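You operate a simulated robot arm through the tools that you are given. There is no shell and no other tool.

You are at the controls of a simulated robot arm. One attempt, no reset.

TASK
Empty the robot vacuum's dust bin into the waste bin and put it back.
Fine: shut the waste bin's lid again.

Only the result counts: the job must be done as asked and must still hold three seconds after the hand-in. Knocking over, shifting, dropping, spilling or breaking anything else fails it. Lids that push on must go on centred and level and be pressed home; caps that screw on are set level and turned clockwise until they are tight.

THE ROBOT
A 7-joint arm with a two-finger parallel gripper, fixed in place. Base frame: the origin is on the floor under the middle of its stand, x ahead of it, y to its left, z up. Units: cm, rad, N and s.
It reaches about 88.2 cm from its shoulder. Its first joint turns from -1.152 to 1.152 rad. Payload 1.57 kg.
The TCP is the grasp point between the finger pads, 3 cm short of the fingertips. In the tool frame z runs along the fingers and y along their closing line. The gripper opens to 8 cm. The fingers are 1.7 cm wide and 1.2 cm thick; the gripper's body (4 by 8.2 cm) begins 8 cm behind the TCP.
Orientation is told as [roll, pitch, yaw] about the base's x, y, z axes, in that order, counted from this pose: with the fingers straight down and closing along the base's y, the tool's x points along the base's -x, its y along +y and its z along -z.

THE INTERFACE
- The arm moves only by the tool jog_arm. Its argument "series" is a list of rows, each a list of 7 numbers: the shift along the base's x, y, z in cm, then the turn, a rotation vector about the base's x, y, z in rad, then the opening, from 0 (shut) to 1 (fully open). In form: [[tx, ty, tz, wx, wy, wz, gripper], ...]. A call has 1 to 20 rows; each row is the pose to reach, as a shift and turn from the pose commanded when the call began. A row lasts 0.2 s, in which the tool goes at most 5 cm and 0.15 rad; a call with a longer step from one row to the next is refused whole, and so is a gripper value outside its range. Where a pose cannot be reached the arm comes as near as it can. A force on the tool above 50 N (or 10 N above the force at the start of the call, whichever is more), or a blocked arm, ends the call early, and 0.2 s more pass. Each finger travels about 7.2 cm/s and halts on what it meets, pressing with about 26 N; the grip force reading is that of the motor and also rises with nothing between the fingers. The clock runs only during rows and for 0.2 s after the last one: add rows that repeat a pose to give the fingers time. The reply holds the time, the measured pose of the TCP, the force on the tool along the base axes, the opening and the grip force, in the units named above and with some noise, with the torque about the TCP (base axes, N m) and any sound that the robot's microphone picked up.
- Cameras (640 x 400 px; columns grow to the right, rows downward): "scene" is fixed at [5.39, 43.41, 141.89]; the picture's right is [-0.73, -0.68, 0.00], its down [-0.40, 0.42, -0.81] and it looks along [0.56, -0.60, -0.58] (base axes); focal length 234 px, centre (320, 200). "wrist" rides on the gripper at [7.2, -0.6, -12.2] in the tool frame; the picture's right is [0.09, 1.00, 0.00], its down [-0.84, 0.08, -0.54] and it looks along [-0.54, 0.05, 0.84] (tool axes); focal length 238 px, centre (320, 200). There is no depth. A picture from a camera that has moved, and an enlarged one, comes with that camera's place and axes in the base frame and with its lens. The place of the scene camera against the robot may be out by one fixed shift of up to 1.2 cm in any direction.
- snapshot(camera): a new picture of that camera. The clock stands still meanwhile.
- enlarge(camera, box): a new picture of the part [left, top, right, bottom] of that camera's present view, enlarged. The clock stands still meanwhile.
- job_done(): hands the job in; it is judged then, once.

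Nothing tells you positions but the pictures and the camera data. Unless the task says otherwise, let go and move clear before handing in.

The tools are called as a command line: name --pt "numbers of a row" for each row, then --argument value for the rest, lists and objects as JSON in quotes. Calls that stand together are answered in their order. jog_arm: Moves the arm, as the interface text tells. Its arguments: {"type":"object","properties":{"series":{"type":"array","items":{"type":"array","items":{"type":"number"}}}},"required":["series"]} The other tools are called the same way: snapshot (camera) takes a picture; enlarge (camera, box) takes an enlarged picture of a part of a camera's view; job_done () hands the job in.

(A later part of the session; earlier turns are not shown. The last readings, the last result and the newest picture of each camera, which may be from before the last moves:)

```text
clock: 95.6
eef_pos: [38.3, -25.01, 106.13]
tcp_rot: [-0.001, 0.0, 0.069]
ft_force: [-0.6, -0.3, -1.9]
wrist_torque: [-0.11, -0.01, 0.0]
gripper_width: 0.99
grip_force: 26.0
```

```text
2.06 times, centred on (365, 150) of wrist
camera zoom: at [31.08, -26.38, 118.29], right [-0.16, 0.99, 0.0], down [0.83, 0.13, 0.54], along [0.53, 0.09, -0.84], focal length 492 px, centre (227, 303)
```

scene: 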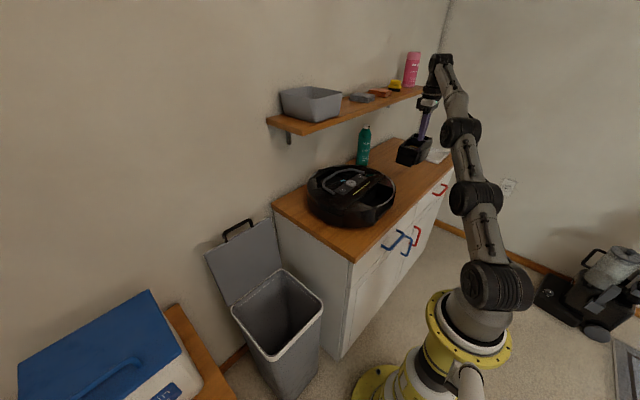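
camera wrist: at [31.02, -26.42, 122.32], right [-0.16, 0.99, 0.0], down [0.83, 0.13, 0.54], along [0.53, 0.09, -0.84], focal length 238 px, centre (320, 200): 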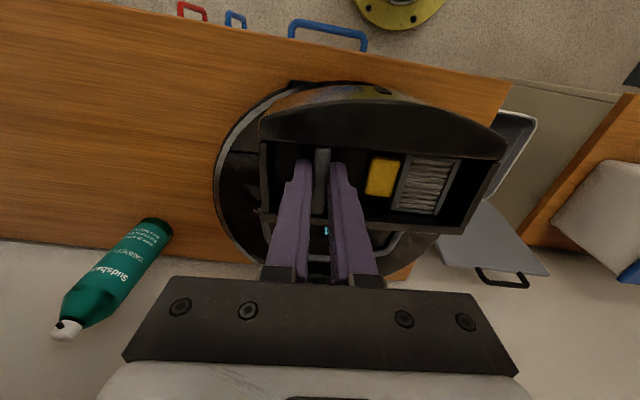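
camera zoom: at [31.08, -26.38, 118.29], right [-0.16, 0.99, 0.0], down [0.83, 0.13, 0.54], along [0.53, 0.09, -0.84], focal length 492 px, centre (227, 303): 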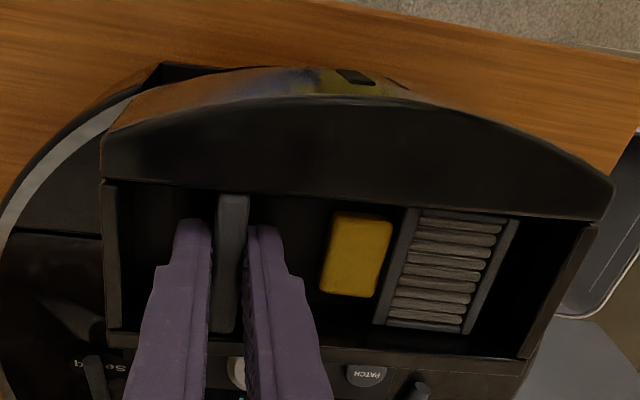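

jog_arm --pt "0 0 -0.5 0 0 0 0" --pt "0 0 -1 0 0 0 0" --pt "0 0 -1.5 0 0 0 0" --pt "0 0 -1.5 0 0 0 0"

jog_arm --pt "0 0 -0.5 0 0 0 0" --pt "0 0 -1 0 0 0 0" --pt "0 0 -1 0 0 0 0"

enlarge --camera "scene" --box '[340, 155, 410, 215]'

enlarge --camera "wrist" --box '[210, 60, 520, 240]'

```text
clock: 96.6
eef_pos: [38.27, -25.04, 104.7]
tcp_rot: [0.002, 0.0, 0.07]
ft_force: [-0.6, -0.4, -2.8]
wrist_torque: [-0.13, -0.05, 0.0]
gripper_width: 0.96
grip_force: 26.1
```

```text
clock: 97.4
eef_pos: [38.27, -25.11, 103.67]
tcp_rot: [0.002, 0.0, 0.07]
ft_force: [-0.8, -0.9, -2.3]
wrist_torque: [-0.13, -0.02, 0.02]
gripper_width: 0.95
grip_force: 26.7
```

```text
6.67 times, centred on (375, 185) of scene
camera zoom: at [5.39, 43.4, 141.89], right [-0.73, -0.68, 0.0], down [-0.4, 0.42, -0.81], along [0.56, -0.6, -0.58], focal length 1562 px, centre (-47, 300)
```

zoom: 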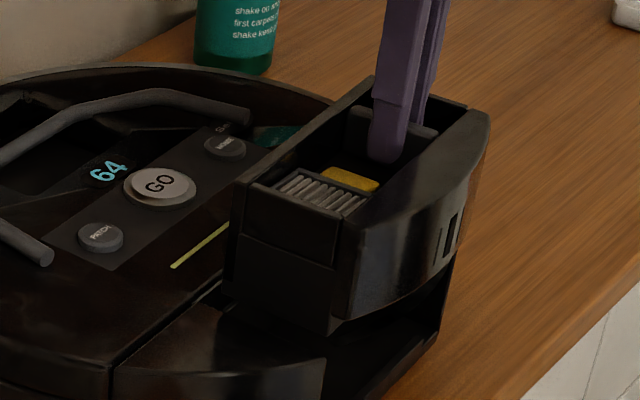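

```text
2.06 times, centred on (365, 150) of wrist
camera zoom: at [31.06, -26.37, 115.78], right [-0.16, 0.99, 0.0], down [0.83, 0.13, 0.54], along [0.53, 0.09, -0.84], focal length 492 px, centre (227, 303)
```

zoom: 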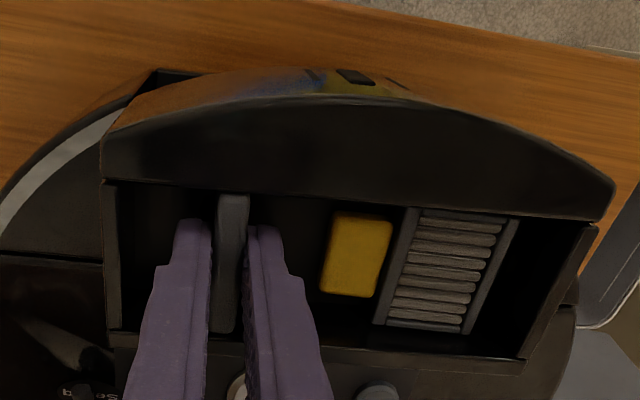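

jog_arm --pt "0 0 -0.5 0 0 0 0" --pt "0 0 -1 0 0 0 0" --pt "0 0 -1 0 0 0 0"

jog_arm --pt "0 0 -0.5 0 0 0 0" --pt "0 0 -1 0 0 0 0" --pt "0 0 -1 0 0 0 0"

enlarge --camera "scene" --box '[340, 155, 410, 215]'

```text
clock: 98.2
eef_pos: [38.26, -25.13, 102.6]
tcp_rot: [0.003, -0.002, 0.07]
ft_force: [-0.8, -0.3, -2.8]
wrist_torque: [-0.1, 0.0, 0.01]
gripper_width: 0.96
grip_force: 26.3
```

```text
clock: 99.0
eef_pos: [38.23, -25.06, 101.65]
tcp_rot: [0.002, 0.001, 0.069]
ft_force: [0.4, 1.0, -3.1]
wrist_torque: [-0.09, 0.0, -0.05]
gripper_width: 0.97
grip_force: 26.0
```

```text
6.67 times, centred on (375, 185) of scene
camera zoom: at [5.39, 43.4, 141.89], right [-0.73, -0.68, 0.0], down [-0.4, 0.42, -0.81], along [0.56, -0.6, -0.58], focal length 1562 px, centre (-47, 300)
```

zoom: 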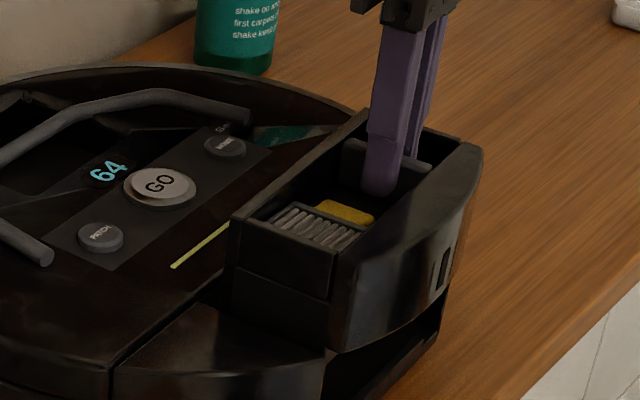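

The bin is entering the slot with no resistance. I'll keep lowering in small steps.

jog_arm --pt "0 0 -0.5 0 0 0 0" --pt "0 0 -1 0 0 0 0" --pt "0 0 -1 0 0 0 0"

jog_arm --pt "0 0 -0.5 0 0 0 0" --pt "0 0 -1 0 0 0 0" --pt "0 0 -1 0 0 0 0"

jog_arm --pt "0 0 -0.5 0 0 0 0" --pt "0 0 -1 0 0 0 0" --pt "0 0 -1 0 0 0 0"

enlarge --camera "scene" --box '[340, 155, 410, 215]'

enlarge --camera "wrist" --box '[210, 60, 520, 240]'

```text
clock: 99.8
eef_pos: [38.24, -25.16, 100.64]
tcp_rot: [0.002, 0.0, 0.068]
ft_force: [-1.3, -0.5, -3.7]
wrist_torque: [-0.11, -0.02, -0.01]
gripper_width: 0.95
grip_force: 26.6
```

```text
clock: 100.6
eef_pos: [38.19, -25.2, 99.62]
tcp_rot: [0.001, 0.0, 0.071]
ft_force: [-0.3, 0.2, -2.8]
wrist_torque: [-0.08, 0.01, -0.01]
gripper_width: 0.97
grip_force: 26.6
```

```text
clock: 101.4
eef_pos: [38.16, -25.15, 98.61]
tcp_rot: [0.001, 0.001, 0.069]
ft_force: [0.2, 0.1, -3.3]
wrist_torque: [-0.09, 0.0, 0.0]
gripper_width: 0.96
grip_force: 26.4
```

```text
6.67 times, centred on (375, 185) of scene
camera zoom: at [5.39, 43.4, 141.89], right [-0.73, -0.68, 0.0], down [-0.4, 0.42, -0.81], along [0.56, -0.6, -0.58], focal length 1562 px, centre (-47, 300)
```

zoom: 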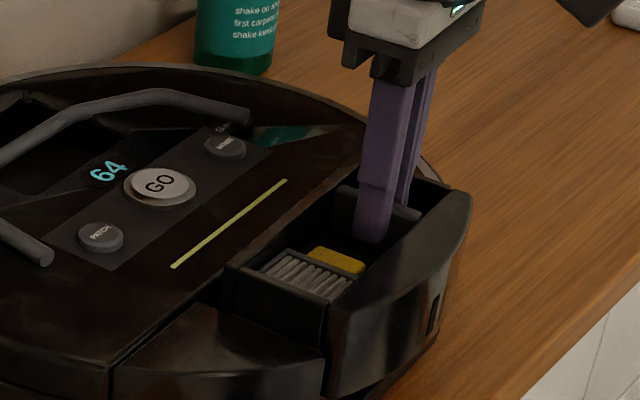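

```text
2.06 times, centred on (365, 150) of wrist
camera zoom: at [31.08, -26.44, 110.76], right [-0.16, 0.99, 0.0], down [0.83, 0.13, 0.54], along [0.53, 0.09, -0.84], focal length 492 px, centre (227, 303)
```

zoom: 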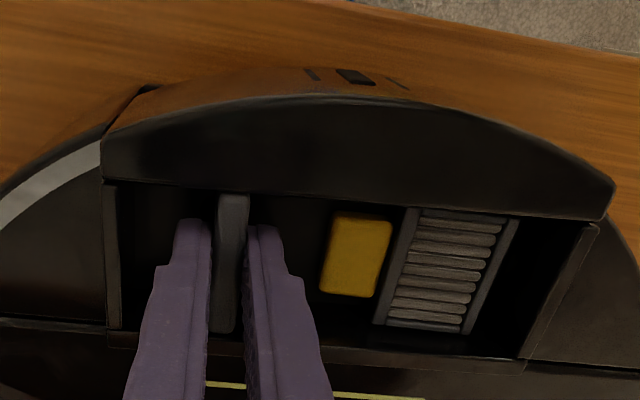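

jog_arm --pt "0 0 -0.5 0 0 0 0" --pt "0 0 -1 0 0 0 0" --pt "0 0 -1 0 0 0 0"

jog_arm --pt "0 0 -0.3 0 0 0 0" --pt "0 0 -0.6 0 0 0 0" --pt "0 0 -0.6 0 0 0 0"

jog_arm --pt "0 0 -0.2 0 0 0 0" --pt "0 0 -0.4 0 0 0 0" --pt "0 0 -0.4 0 0 0 0"

enlarge --camera "scene" --box '[340, 155, 410, 215]'

enlarge --camera "wrist" --box '[210, 60, 520, 240]'

```text
clock: 102.2
eef_pos: [38.13, -25.2, 97.62]
tcp_rot: [0.001, -0.001, 0.07]
ft_force: [-0.8, 0.0, -3.5]
wrist_torque: [-0.12, -0.02, -0.03]
gripper_width: 0.95
grip_force: 26.2
```

```text
clock: 103.0
eef_pos: [38.09, -25.1, 97.01]
tcp_rot: [0.001, 0.0, 0.071]
ft_force: [0.3, 0.2, -3.4]
wrist_torque: [-0.13, -0.01, 0.03]
gripper_width: 0.96
grip_force: 26.2
```

```text
clock: 103.8
eef_pos: [38.24, -25.05, 96.65]
tcp_rot: [-0.001, 0.001, 0.069]
ft_force: [-0.7, -0.9, -0.3]
wrist_torque: [-0.02, 0.08, 0.02]
gripper_width: 0.95
grip_force: 26.1
```

```text
6.67 times, centred on (375, 185) of scene
camera zoom: at [5.39, 43.4, 141.89], right [-0.73, -0.68, 0.0], down [-0.4, 0.42, -0.81], along [0.56, -0.6, -0.58], focal length 1562 px, centre (-47, 300)
```

zoom: 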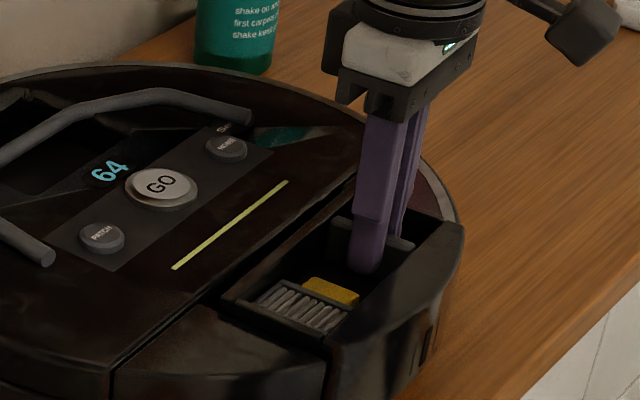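

```text
2.06 times, centred on (365, 150) of wrist
camera zoom: at [31.07, -26.38, 108.78], right [-0.16, 0.99, 0.0], down [0.83, 0.13, 0.54], along [0.53, 0.09, -0.84], focal length 492 px, centre (227, 303)
```

zoom: 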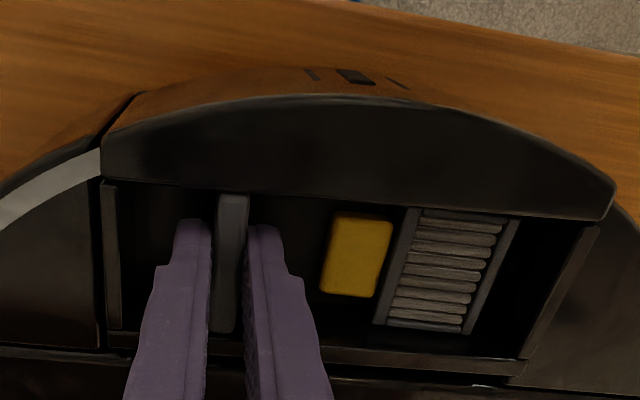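

jog_arm --pt "0 0 -0.15 0 0 0 0" --pt "0 0 -0.3 0 0 0 0" --pt "0 0 -0.3 0 0 0 0"

enlarge --camera "scene" --box '[340, 155, 410, 215]'

enlarge --camera "wrist" --box '[210, 60, 520, 240]'

```text
clock: 104.6
eef_pos: [38.26, -25.36, 96.54]
tcp_rot: [-0.003, -0.007, 0.069]
ft_force: [0.3, -2.1, 18.1]
wrist_torque: [0.46, 0.59, 0.04]
gripper_width: 1.0
grip_force: 26.4
```

```text
6.67 times, centred on (375, 185) of scene
camera zoom: at [5.37, 43.42, 141.89], right [-0.73, -0.68, 0.0], down [-0.4, 0.42, -0.82], along [0.56, -0.6, -0.58], focal length 1562 px, centre (-47, 300)
```

zoom: 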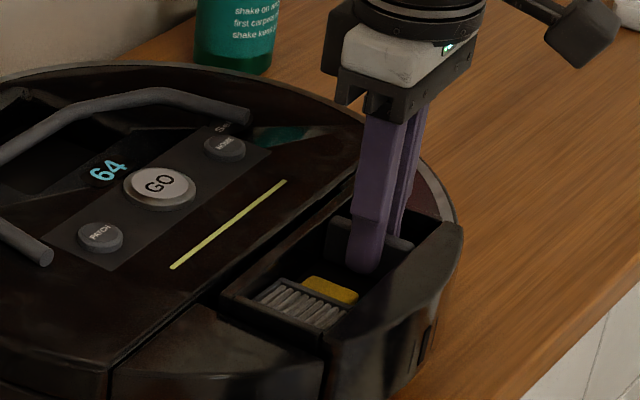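

```text
2.06 times, centred on (365, 150) of wrist
camera zoom: at [31.1, -26.41, 108.67], right [-0.16, 0.99, 0.0], down [0.83, 0.14, 0.55], along [0.54, 0.08, -0.84], focal length 492 px, centre (227, 303)
```

zoom: 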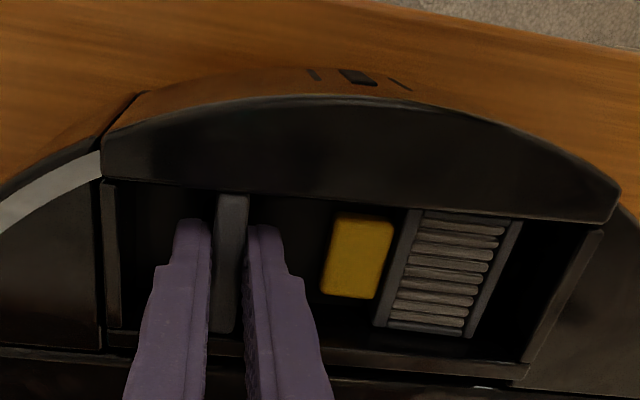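

enlarge --camera "scene" --box '[340, 170, 420, 220]'

enlarge --camera "scene" --box '[365, 185, 405, 210]'

```text
8.00 times, centred on (380, 195) of scene
camera zoom: at [5.37, 43.42, 141.89], right [-0.73, -0.68, 0.0], down [-0.4, 0.42, -0.82], along [0.56, -0.6, -0.58], focal length 1874 px, centre (-160, 240)
```

zoom: 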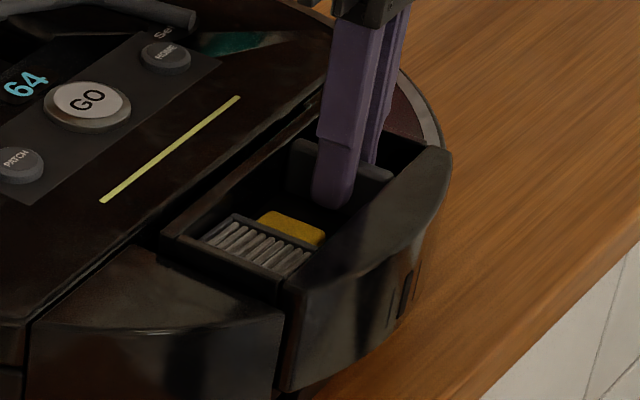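

```text
16.00 times, centred on (385, 198) of scene
camera zoom: at [5.37, 43.42, 141.89], right [-0.73, -0.68, 0.0], down [-0.4, 0.42, -0.82], along [0.56, -0.6, -0.58], focal length 3748 px, centre (-720, 240)
```

zoom: 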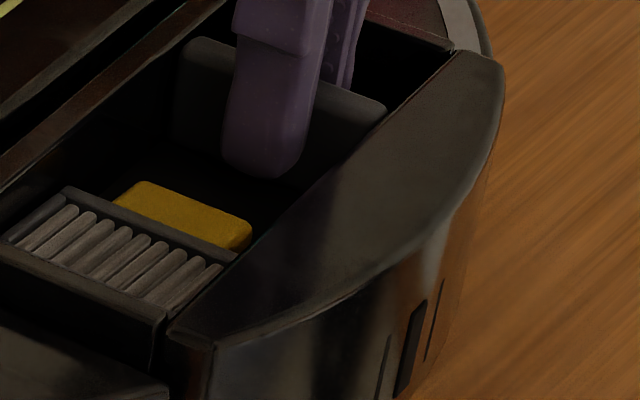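

jog_arm --pt "0 0 0.15 0 0 0 0" --pt "0 0 0.3 0 0 0 0" --pt "0 0 0.3 0 0 0 0"

enlarge --camera "scene" --box '[355, 185, 415, 230]'

enlarge --camera "scene" --box '[365, 200, 395, 225]'

snapshot --camera "wrist"

```text
clock: 105.4
eef_pos: [38.1, -25.05, 96.54]
tcp_rot: [0.002, 0.003, 0.07]
ft_force: [0.0, 0.8, 6.9]
wrist_torque: [0.24, 0.25, -0.03]
gripper_width: 0.96
grip_force: 26.0
```

```text
8.89 times, centred on (385, 208) of scene
camera zoom: at [5.38, 43.41, 141.89], right [-0.73, -0.68, 0.0], down [-0.4, 0.42, -0.81], along [0.56, -0.6, -0.58], focal length 2082 px, centre (-258, 133)
```

zoom: 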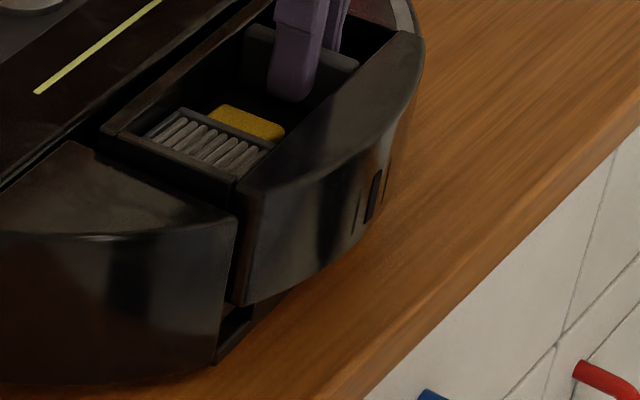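

```text
16.00 times, centred on (380, 212) of scene
camera zoom: at [5.38, 43.41, 141.89], right [-0.73, -0.68, 0.0], down [-0.4, 0.42, -0.81], along [0.56, -0.6, -0.58], focal length 3748 px, centre (-640, 0)
```

zoom: 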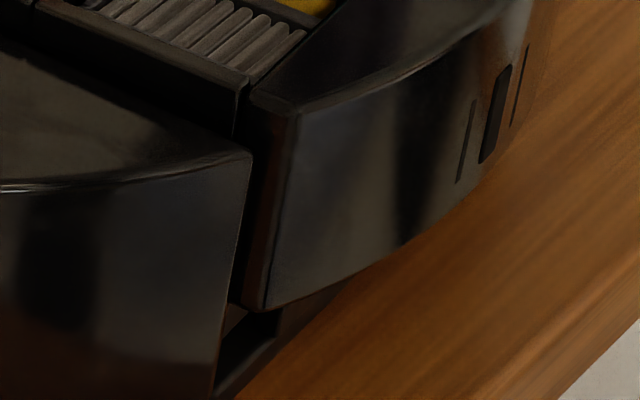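

```text
taken
camera wrist: at [31.04, -26.37, 108.7], right [-0.16, 0.99, 0.0], down [0.83, 0.13, 0.54], along [0.53, 0.09, -0.84], focal length 238 px, centre (320, 200)
```

wrist: 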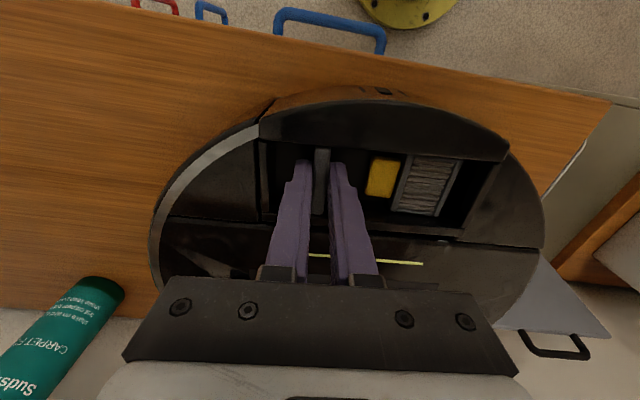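

The bin sits centred in its bay but about 0.6 cm proud, and needs pressing home. I'll release the fin and rise to inspect the bin and the tipped filter piece.

jog_arm --pt "0 0 0.1 0 0 0 0" --pt "0 0 0.1 0 0 0 0.1" --pt "0 0 0.1 0 0 0 0.17" --pt "0 0 0.1 0 0 0 0.17" --pt "0 0 1 0 0 0 0.17" --pt "0 0 2.5 0 0 0 0.17" --pt "0 0 4.5 0 0 0 0.17" --pt "-1 1 7 0 0 0 0.17" --pt "-3 2 9.5 0 0 0 0.17" --pt "-5 2.5 12 0 0 0 0.17" --pt "-5 2.5 12 0 0 0 0.17"

snapshot --camera "wrist"

enlarge --camera "scene" --box '[340, 170, 420, 220]'

```text
clock: 107.8
eef_pos: [33.15, -22.58, 108.55]
tcp_rot: [0.001, -0.001, 0.07]
ft_force: [0.2, -0.2, -0.2]
wrist_torque: [0.02, 0.01, -0.03]
gripper_width: 1.35
grip_force: 0.0
```

```text
taken
camera wrist: at [25.98, -23.86, 120.78], right [-0.16, 0.99, 0.0], down [0.83, 0.13, 0.54], along [0.53, 0.09, -0.84], focal length 238 px, centre (320, 200)
```

wrist: 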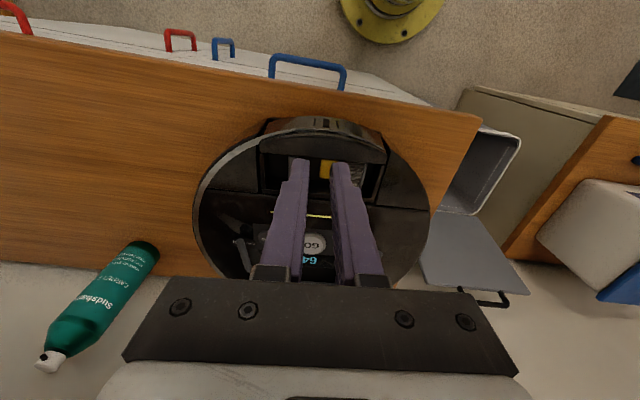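

```text
8.00 times, centred on (380, 195) of scene
camera zoom: at [5.39, 43.41, 141.89], right [-0.73, -0.68, 0.0], down [-0.4, 0.42, -0.81], along [0.56, -0.6, -0.58], focal length 1874 px, centre (-160, 240)
```

zoom: 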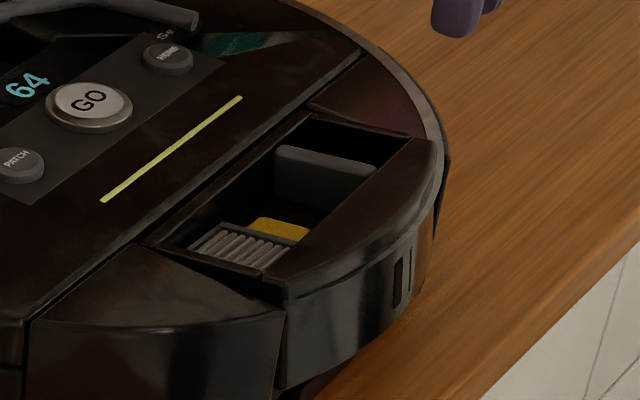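

After release the bin shifted slightly in its bay. I'll go back to my earlier inspection pose to compare pixel by pixel with the original seated view.

jog_arm --pt "-1 -0.3 0 0 0 -0.02 0.4" --pt "-2 -0.6 -0.3 0 0 -0.05 0.7" --pt "-3 -0.9 -0.6 0 0 -0.07 1" --pt "-3.42 -1.04 -0.89 0 0 -0.07 1" --pt "-3.42 -1.04 -0.89 0 0 -0.07 1" --pt "-3.42 -1.04 -0.89 0 0 -0.07 1"

enlarge --camera "wrist" --box '[240, 130, 400, 230]'

enlarge --camera "wrist" --box '[285, 165, 365, 225]'

enlarge --camera "scene" --box '[300, 155, 400, 230]'

enlarge --camera "scene" --box '[365, 185, 405, 210]'

```text
clock: 109.2
eef_pos: [29.9, -23.61, 107.78]
tcp_rot: [-0.001, 0.0, -0.002]
ft_force: [-0.5, 0.1, 0.0]
wrist_torque: [-0.01, -0.01, 0.02]
gripper_width: 7.99
grip_force: 0.1
```

```text
4.00 times, centred on (320, 180) of wrist
camera zoom: at [22.58, -24.44, 119.91], right [-0.09, 1.0, 0.0], down [0.84, 0.08, 0.54], along [0.54, 0.05, -0.84], focal length 953 px, centre (320, 280)
```

zoom: 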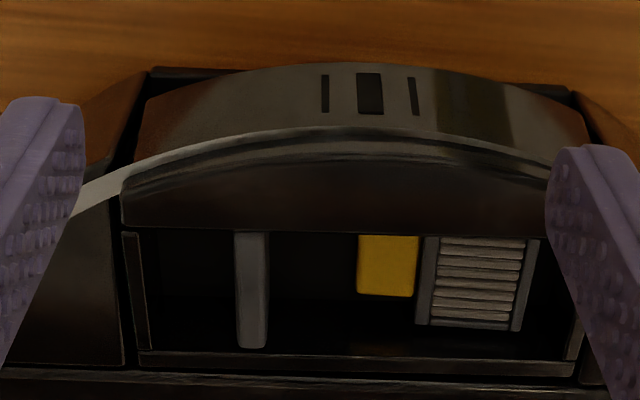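

```text
6.67 times, centred on (325, 195) of wrist
camera zoom: at [22.58, -24.44, 119.91], right [-0.09, 1.0, 0.0], down [0.84, 0.08, 0.54], along [0.54, 0.05, -0.84], focal length 1589 px, centre (287, 233)
```

zoom: 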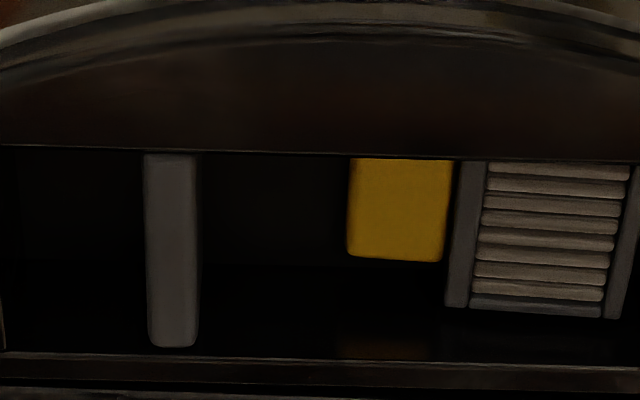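

```text
5.33 times, centred on (350, 192) of scene
camera zoom: at [5.39, 43.41, 141.89], right [-0.73, -0.68, 0.0], down [-0.4, 0.42, -0.81], along [0.56, -0.6, -0.58], focal length 1249 px, centre (160, 240)
```

zoom: 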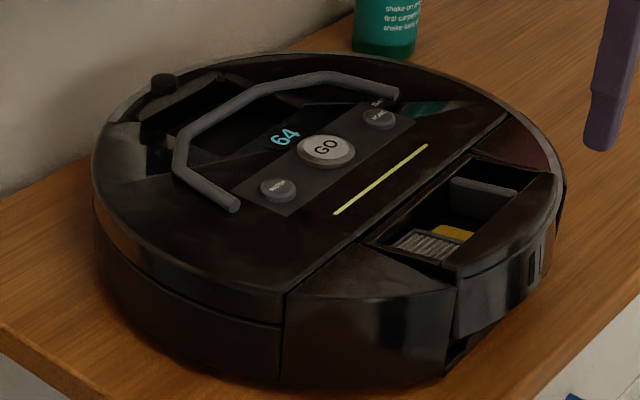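

```text
16.00 times, centred on (385, 198) of scene
camera zoom: at [5.39, 43.41, 141.89], right [-0.73, -0.68, 0.0], down [-0.4, 0.42, -0.81], along [0.56, -0.6, -0.58], focal length 3748 px, centre (-720, 240)
```

zoom: 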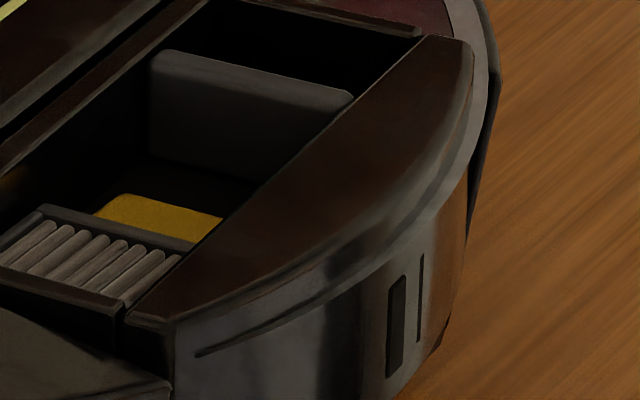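

Released, the bin has tilted, with its inner side down and its outer bottom edge resting on the bay's lip. I need to re-grip the fin, level the bin and ease it inward past the lip.

jog_arm --pt "1.5 -0.3 0 0 0.03 0.02 0.8" --pt "3.5 -0.7 0 0 0.06 0.04 0.5" --pt "5.5 -1.1 0 0 0.09 0.06 0.25" --pt "7.5 -1.4 -0.5 0 0.12 0.07 0.17" --pt "8.7 -1.5 -2 0 0.13 0.07 0.17" --pt "8.8 -1.5 -4.5 0 0.13 0.07 0.17" --pt "8.8 -1.5 -7 0 0.13 0.07 0.17" --pt "8.8 -1.5 -8.5 0 0.13 0.07 0.17" --pt "8.8 -1.5 -8.5 0 0.13 0.07 0.17"

snapshot --camera "wrist"

enlarge --camera "wrist" --box '[260, 120, 380, 220]'

enlarge --camera "scene" --box '[340, 155, 420, 215]'

```text
clock: 111.2
eef_pos: [38.56, -25.18, 99.23]
tcp_rot: [0.005, 0.131, 0.07]
ft_force: [0.0, 0.1, 0.1]
wrist_torque: [0.02, 0.0, -0.03]
gripper_width: 1.37
grip_force: 0.1
```

```text
taken
camera wrist: at [33.1, -26.37, 112.28], right [-0.16, 0.99, 0.02], down [0.89, 0.14, 0.43], along [0.42, 0.08, -0.9], focal length 238 px, centre (320, 200)
```

wrist: 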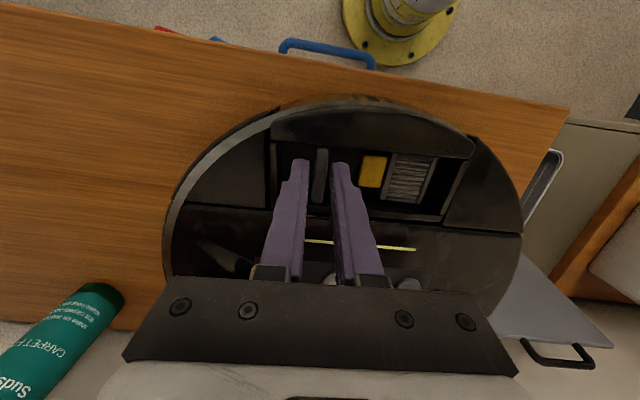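

```text
4.00 times, centred on (320, 170) of wrist
camera zoom: at [33.1, -26.37, 112.28], right [-0.16, 0.99, 0.02], down [0.89, 0.14, 0.43], along [0.42, 0.08, -0.9], focal length 953 px, centre (320, 320)
```

zoom: 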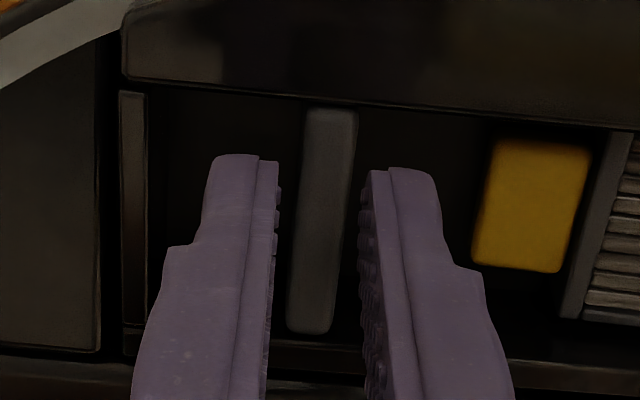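

```text
6.67 times, centred on (380, 185) of scene
camera zoom: at [5.39, 43.41, 141.89], right [-0.73, -0.68, 0.0], down [-0.4, 0.42, -0.81], along [0.56, -0.6, -0.58], focal length 1562 px, centre (-80, 300)
```

zoom: 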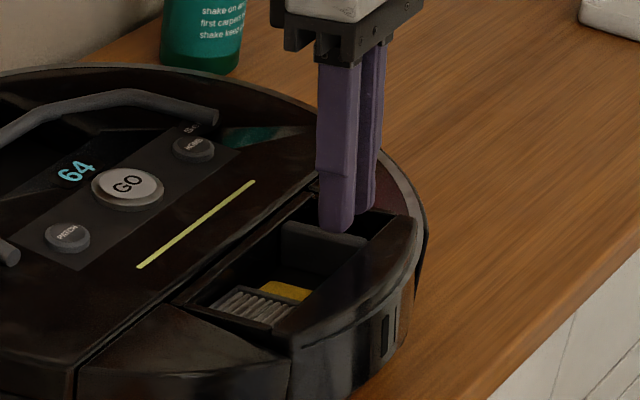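

jog_arm --pt "-0.1 0 -0.8 0 0 0 0.17" --pt "-0.2 0 -1.6 0 0 0 0.17" --pt "-0.3 0 -2.3 0 0 0 0.17" --pt "-0.3 0 -2.3 0 0 0 0.17"

enlarge --camera "wrist" --box '[260, 120, 380, 220]'

```text
clock: 112.2
eef_pos: [38.32, -25.22, 96.98]
tcp_rot: [0.006, 0.132, 0.07]
ft_force: [-0.2, 0.0, -0.5]
wrist_torque: [0.0, -0.03, 0.02]
gripper_width: 1.36
grip_force: 0.1
```

```text
4.00 times, centred on (320, 170) of wrist
camera zoom: at [32.81, -26.37, 109.92], right [-0.16, 0.99, 0.02], down [0.89, 0.14, 0.43], along [0.42, 0.08, -0.9], focal length 953 px, centre (320, 320)
```

zoom: 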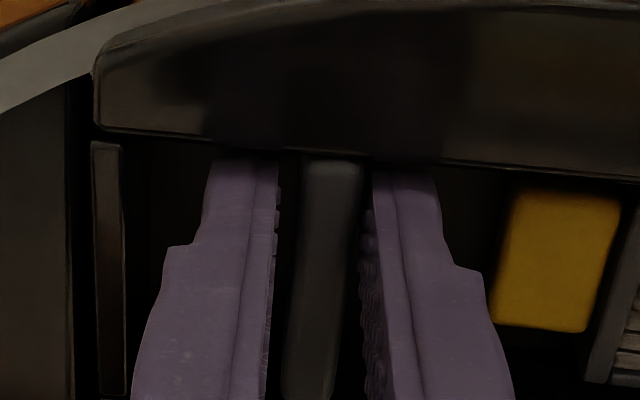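

jog_arm --pt "0.3 0.02 0 0 0 0 0.17" --pt "0.6 0.04 0 0 0 0 0.17" --pt "0.85 0.06 0 0 0 0 0.17" --pt "0.85 0.06 -0.1 0 0 0 0.17"

enlarge --camera "wrist" --box '[260, 120, 380, 220]'

enlarge --camera "scene" --box '[350, 170, 410, 215]'

```text
clock: 113.2
eef_pos: [39.17, -25.11, 96.82]
tcp_rot: [0.005, 0.128, 0.07]
ft_force: [0.5, 0.1, -0.7]
wrist_torque: [-0.01, -0.01, -0.02]
gripper_width: 1.35
grip_force: 0.1
```

```text
4.00 times, centred on (320, 170) of wrist
camera zoom: at [33.65, -26.29, 109.8], right [-0.16, 0.99, 0.02], down [0.89, 0.14, 0.43], along [0.42, 0.08, -0.9], focal length 953 px, centre (320, 320)
```

zoom: 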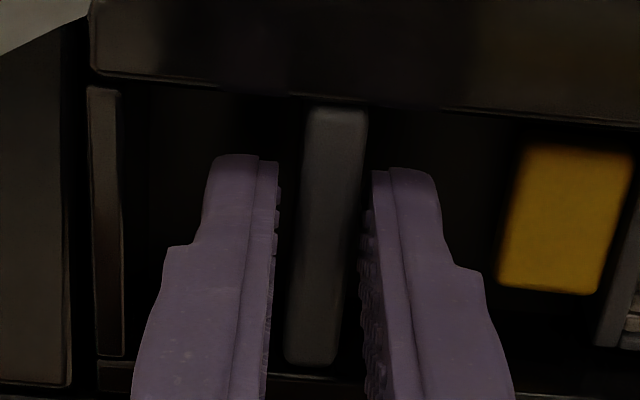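

```text
8.89 times, centred on (380, 192) of scene
camera zoom: at [5.39, 43.41, 141.89], right [-0.73, -0.68, 0.0], down [-0.4, 0.42, -0.81], along [0.56, -0.6, -0.58], focal length 2082 px, centre (-213, 267)
```

zoom: 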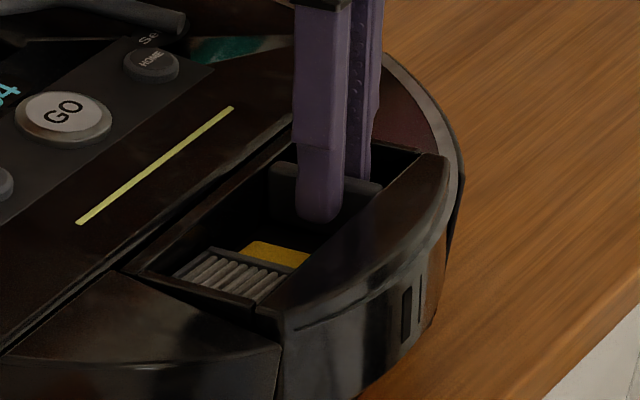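

jog_arm --pt "0 0 0 0 0 0 0.1" --pt "0 0 0 0 0 0 0" --pt "0 0 0 0 0 0 0" --pt "0 0 0 0 0 0 0"

jog_arm --pt "-0.05 0 0.4 0 -0.02 0 0" --pt "-0.2 0 0.9 0 -0.05 0 0" --pt "-0.4 0 1.4 0 -0.09 0 0" --pt "-0.6 0 1.9 0 -0.13 0 0" --pt "-0.6 0 1.9 0 -0.13 0 0"

enlarge --camera "scene" --box '[340, 165, 410, 225]'

enlarge --camera "wrist" --box '[210, 60, 520, 240]'

```text
clock: 114.2
eef_pos: [39.06, -25.07, 96.79]
tcp_rot: [0.005, 0.131, 0.07]
ft_force: [0.8, -0.5, -0.3]
wrist_torque: [-0.08, -0.05, -0.08]
gripper_width: 0.95
grip_force: 25.6
```

```text
clock: 115.4
eef_pos: [38.55, -25.05, 98.78]
tcp_rot: [-0.003, 0.0, 0.068]
ft_force: [-0.6, -0.3, -3.1]
wrist_torque: [-0.12, 0.02, -0.01]
gripper_width: 0.96
grip_force: 25.9
```

```text
6.67 times, centred on (375, 195) of scene
camera zoom: at [5.39, 43.4, 141.89], right [-0.73, -0.68, 0.0], down [-0.4, 0.42, -0.81], along [0.56, -0.6, -0.58], focal length 1562 px, centre (-47, 233)
```

zoom: 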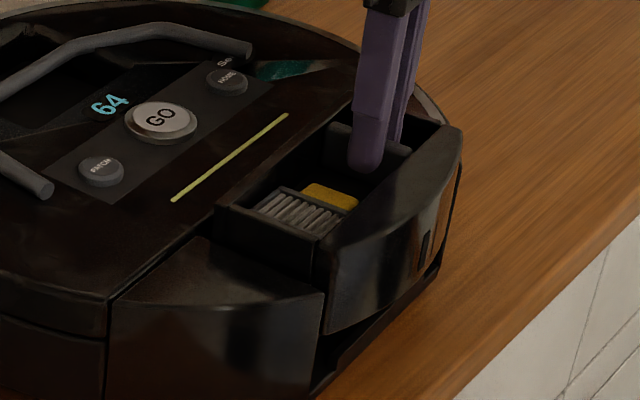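

```text
2.06 times, centred on (365, 150) of wrist
camera zoom: at [31.41, -26.29, 110.91], right [-0.16, 0.99, 0.0], down [0.83, 0.14, 0.54], along [0.54, 0.08, -0.84], focal length 492 px, centre (227, 303)
```

zoom: 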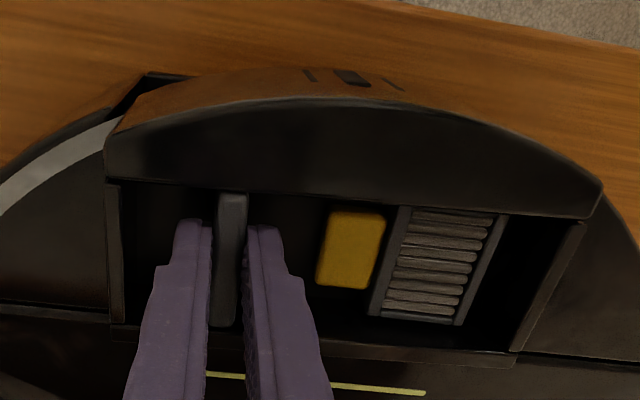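

jog_arm --pt "0 0 -0.4 0 0 0 0" --pt "0 0 -0.8 0 0 0 0" --pt "0 0 -1.2 0 0 0 0" --pt "0 0 -1.2 0 0 0 0"

jog_arm --pt "0 0 -0.2 0 0 0 0" --pt "0 0 -0.4 0 0 0 0" --pt "0 0 -0.4 0 0 0 0"

jog_arm --pt "0 0 -0.15 0 0 0 0" --pt "0 0 -0.3 0 0 0 0" --pt "0 0 -0.3 0 0 0 0"

```text
clock: 116.4
eef_pos: [38.61, -25.01, 97.52]
tcp_rot: [-0.004, -0.001, 0.069]
ft_force: [-0.5, 0.0, -2.3]
wrist_torque: [-0.07, 0.02, 0.02]
gripper_width: 0.98
grip_force: 25.6
```

```text
clock: 117.2
eef_pos: [38.47, -25.05, 97.19]
tcp_rot: [-0.003, 0.0, 0.07]
ft_force: [-0.3, -0.6, -2.2]
wrist_torque: [-0.11, -0.04, 0.0]
gripper_width: 0.95
grip_force: 26.2
```

```text
clock: 118.0
eef_pos: [38.56, -25.0, 96.82]
tcp_rot: [-0.005, 0.001, 0.067]
ft_force: [0.9, 0.7, -2.9]
wrist_torque: [-0.09, 0.0, 0.02]
gripper_width: 0.96
grip_force: 25.4
```

jog_arm --pt "0 0 -0.15 0 0 0 0" --pt "0 0 -0.3 0 0 0 0" --pt "0 0 -0.3 0 0 0 0"

jog_arm --pt "0 0 -0.1 0 0 0 0" --pt "0 0 -0.2 0 0 0 0" --pt "0 0 -0.2 0 0 0 0"

enlarge --camera "scene" --box '[365, 185, 405, 210]'

enlarge --camera "scene" --box '[355, 185, 415, 230]'

```text
clock: 118.8
eef_pos: [38.62, -25.09, 96.49]
tcp_rot: [-0.005, -0.001, 0.067]
ft_force: [0.3, -0.5, -1.7]
wrist_torque: [-0.1, -0.04, -0.01]
gripper_width: 0.94
grip_force: 26.2
```

```text
clock: 119.6
eef_pos: [38.62, -25.12, 96.36]
tcp_rot: [-0.005, -0.001, 0.068]
ft_force: [0.0, -0.4, 0.6]
wrist_torque: [0.04, -0.14, -0.02]
gripper_width: 0.96
grip_force: 26.4
```

```text
16.00 times, centred on (385, 198) of scene
camera zoom: at [5.39, 43.4, 141.89], right [-0.73, -0.68, 0.0], down [-0.4, 0.42, -0.81], along [0.56, -0.6, -0.58], focal length 3748 px, centre (-720, 240)
```

zoom: 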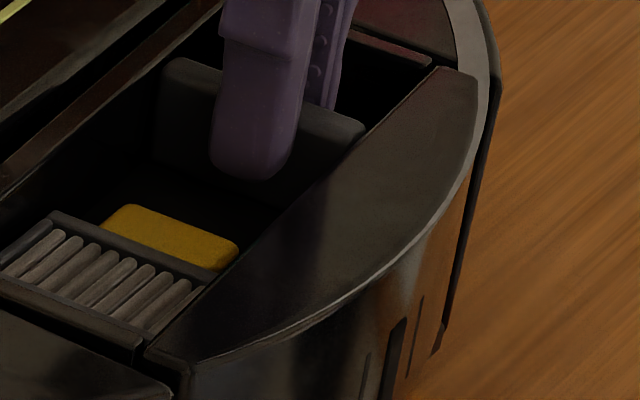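

```text
8.89 times, centred on (385, 208) of scene
camera zoom: at [5.39, 43.4, 141.89], right [-0.73, -0.68, 0.0], down [-0.4, 0.42, -0.81], along [0.56, -0.6, -0.58], focal length 2082 px, centre (-258, 133)
```

zoom: 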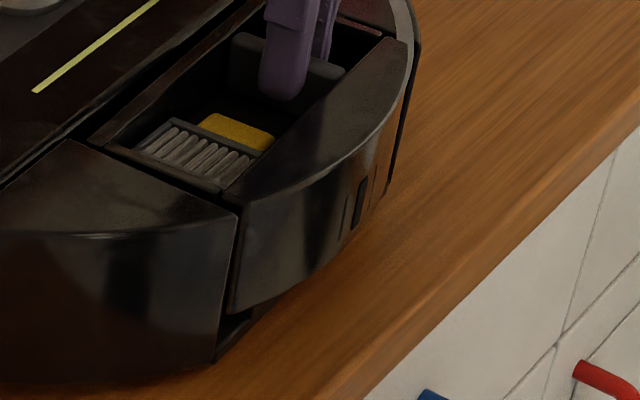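

The bin now goes down to about its original height, though roughly 0.5 cm too far inward. I'll ease it slightly outward and watch the forces.

jog_arm --pt "-0.1 0 0 0 0 0 0" --pt "-0.2 0 0 0 0 0 0" --pt "-0.2 0 0 0 0 0 0"

jog_arm --pt "-0.1 0 -0.05 0 0 0 0" --pt "-0.2 0 -0.1 0 0 0 0" --pt "-0.2 0 -0.1 0 0 0 0"

enlarge --camera "scene" --box '[365, 185, 405, 210]'

```text
clock: 120.4
eef_pos: [38.46, -25.12, 96.23]
tcp_rot: [-0.003, 0.0, 0.067]
ft_force: [0.9, 0.0, 2.0]
wrist_torque: [0.09, -0.2, 0.03]
gripper_width: 0.96
grip_force: 25.9
```

```text
clock: 121.2
eef_pos: [38.21, -25.09, 96.41]
tcp_rot: [-0.004, -0.001, 0.069]
ft_force: [0.9, 0.5, 6.1]
wrist_torque: [0.08, -0.4, 0.02]
gripper_width: 0.96
grip_force: 25.9
```

```text
16.00 times, centred on (385, 198) of scene
camera zoom: at [5.38, 43.41, 141.89], right [-0.73, -0.68, 0.0], down [-0.4, 0.42, -0.81], along [0.56, -0.6, -0.58], focal length 3748 px, centre (-720, 240)
```

zoom: 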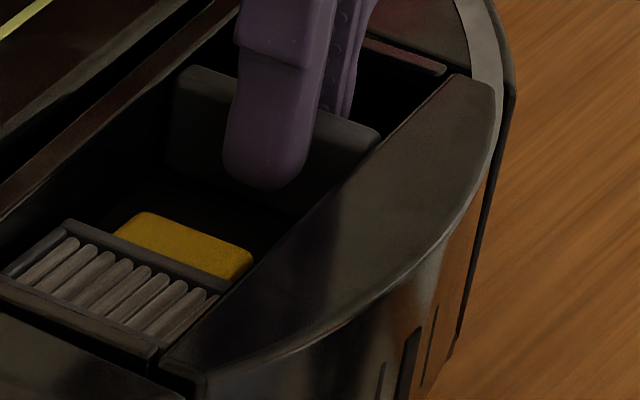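

jog_arm --pt "0 0 0.1 0 -0.02 0 0" --pt "0 0 0.15 0 -0.045 0 0" --pt "0 0 0.15 0 -0.045 0 0"

enlarge --camera "scene" --box '[365, 185, 405, 210]'

enlarge --camera "wrist" --box '[210, 60, 520, 240]'

```text
clock: 122.0
eef_pos: [38.18, -25.05, 96.27]
tcp_rot: [-0.004, -0.042, 0.069]
ft_force: [-0.6, -0.7, 0.4]
wrist_torque: [0.09, 0.16, 0.01]
gripper_width: 0.96
grip_force: 26.2
```

```text
16.00 times, centred on (385, 198) of scene
camera zoom: at [5.39, 43.41, 141.89], right [-0.73, -0.68, 0.0], down [-0.4, 0.42, -0.81], along [0.56, -0.6, -0.58], focal length 3748 px, centre (-720, 240)
```

zoom: 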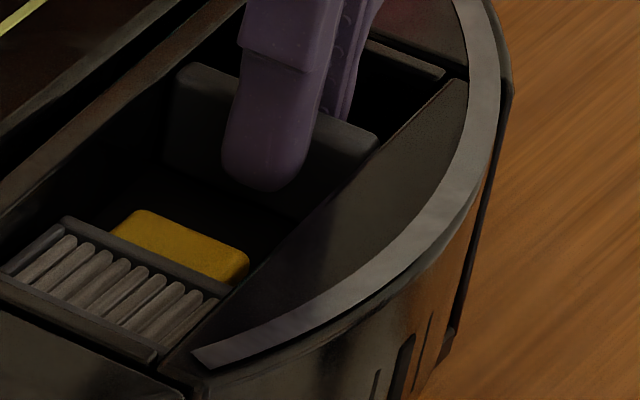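

```text
2.06 times, centred on (365, 150) of wrist
camera zoom: at [30.43, -26.29, 108.16], right [-0.16, 0.99, -0.01], down [0.81, 0.14, 0.58], along [0.57, 0.08, -0.82], focal length 492 px, centre (227, 303)
```

zoom: 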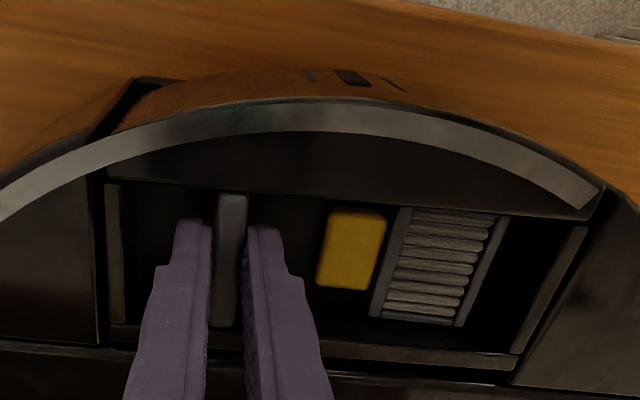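

The stripe now lies over the bin's top as it did originally, so the bin has dropped into its seat. I'll press down gently to confirm it is home.

jog_arm --pt "0 0 -0.15 0 0 0 0" --pt "0 0 -0.3 0 0 0 0" --pt "0 0 -0.3 0 0 0 0"

enlarge --camera "scene" --box '[365, 185, 405, 210]'

```text
clock: 122.8
eef_pos: [38.24, -25.08, 96.29]
tcp_rot: [-0.011, -0.049, 0.068]
ft_force: [0.3, 0.5, 14.4]
wrist_torque: [0.12, 0.17, 0.01]
gripper_width: 0.99
grip_force: 26.1
```

```text
16.00 times, centred on (385, 198) of scene
camera zoom: at [5.37, 43.42, 141.89], right [-0.73, -0.68, 0.0], down [-0.4, 0.42, -0.81], along [0.56, -0.6, -0.58], focal length 3748 px, centre (-720, 240)
```

zoom: 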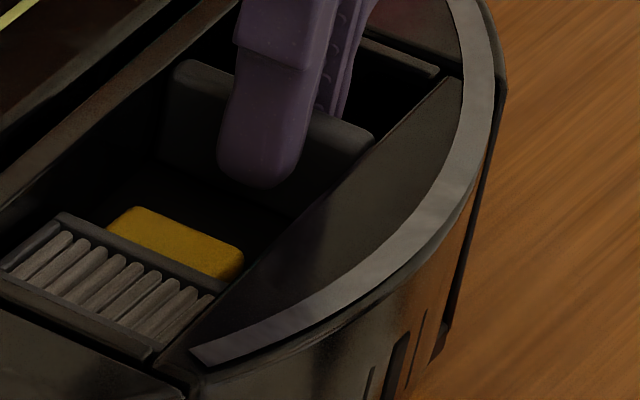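

jog_arm --pt "0 0 0.3 0 0 0 0" --pt "0 0 0.3 0 0 0 0.06" --pt "0 0 0.3 0 0 0 0.12" --pt "0 0 0.3 0 0 0 0.17" --pt "0 0 0.3 0 0 0 0.17" --pt "0 0 0.8 0 0 0 0.17" --pt "0 0 1.6 0 0 0 0.17" --pt "0 0 2.6 0 0 0 0.17" --pt "0 0 4 0 0 0 0.17" --pt "0 0 4 0 0 0 0.17"

enlarge --camera "scene" --box '[365, 185, 405, 210]'

enlarge --camera "wrist" --box '[210, 60, 520, 240]'

```text
clock: 125.0
eef_pos: [38.11, -25.09, 100.07]
tcp_rot: [-0.006, -0.045, 0.07]
ft_force: [0.4, 0.1, 0.8]
wrist_torque: [-0.04, 0.0, 0.01]
gripper_width: 1.36
grip_force: 0.0
```

```text
16.00 times, centred on (385, 198) of scene
camera zoom: at [5.39, 43.41, 141.89], right [-0.73, -0.68, 0.0], down [-0.4, 0.42, -0.81], along [0.56, -0.6, -0.58], focal length 3748 px, centre (-720, 240)
```

zoom: 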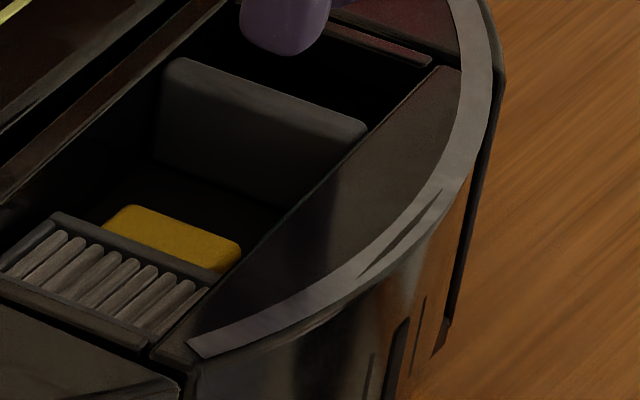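

```text
2.06 times, centred on (365, 150) of wrist
camera zoom: at [30.47, -26.3, 111.9], right [-0.16, 0.99, -0.01], down [0.8, 0.14, 0.58], along [0.57, 0.08, -0.82], focal length 492 px, centre (227, 303)
```

zoom: 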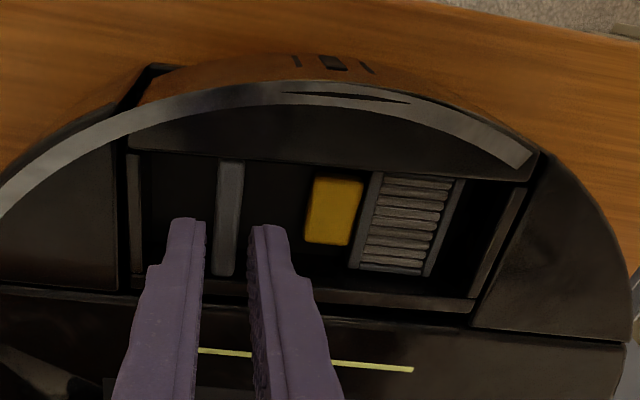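

enlarge --camera "wrist" --box '[340, 125, 480, 215]'

enlarge --camera "scene" --box '[355, 187, 395, 215]'

```text
4.44 times, centred on (410, 170) of wrist
camera zoom: at [30.47, -26.3, 111.9], right [-0.16, 0.99, -0.01], down [0.8, 0.14, 0.58], along [0.57, 0.08, -0.82], focal length 1059 px, centre (-80, 333)
```

zoom: 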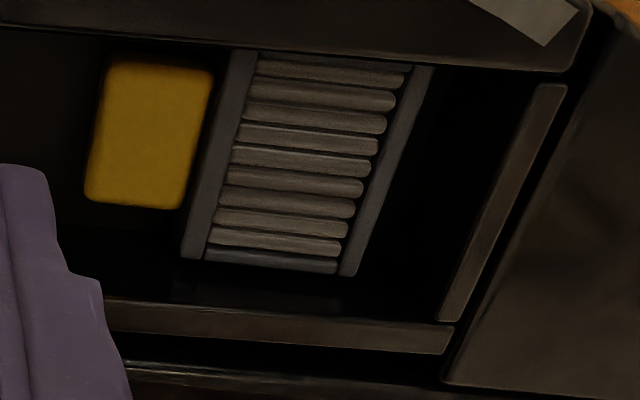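

```text
14.29 times, centred on (375, 201) of scene
camera zoom: at [5.39, 43.41, 141.89], right [-0.73, -0.68, 0.0], down [-0.4, 0.42, -0.81], along [0.56, -0.6, -0.58], focal length 3346 px, centre (-466, 186)
```

zoom: 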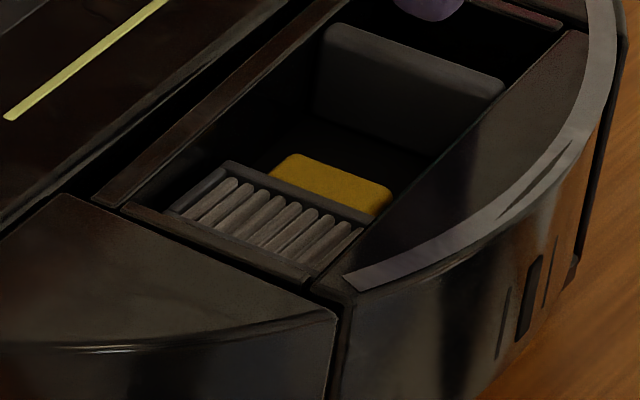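

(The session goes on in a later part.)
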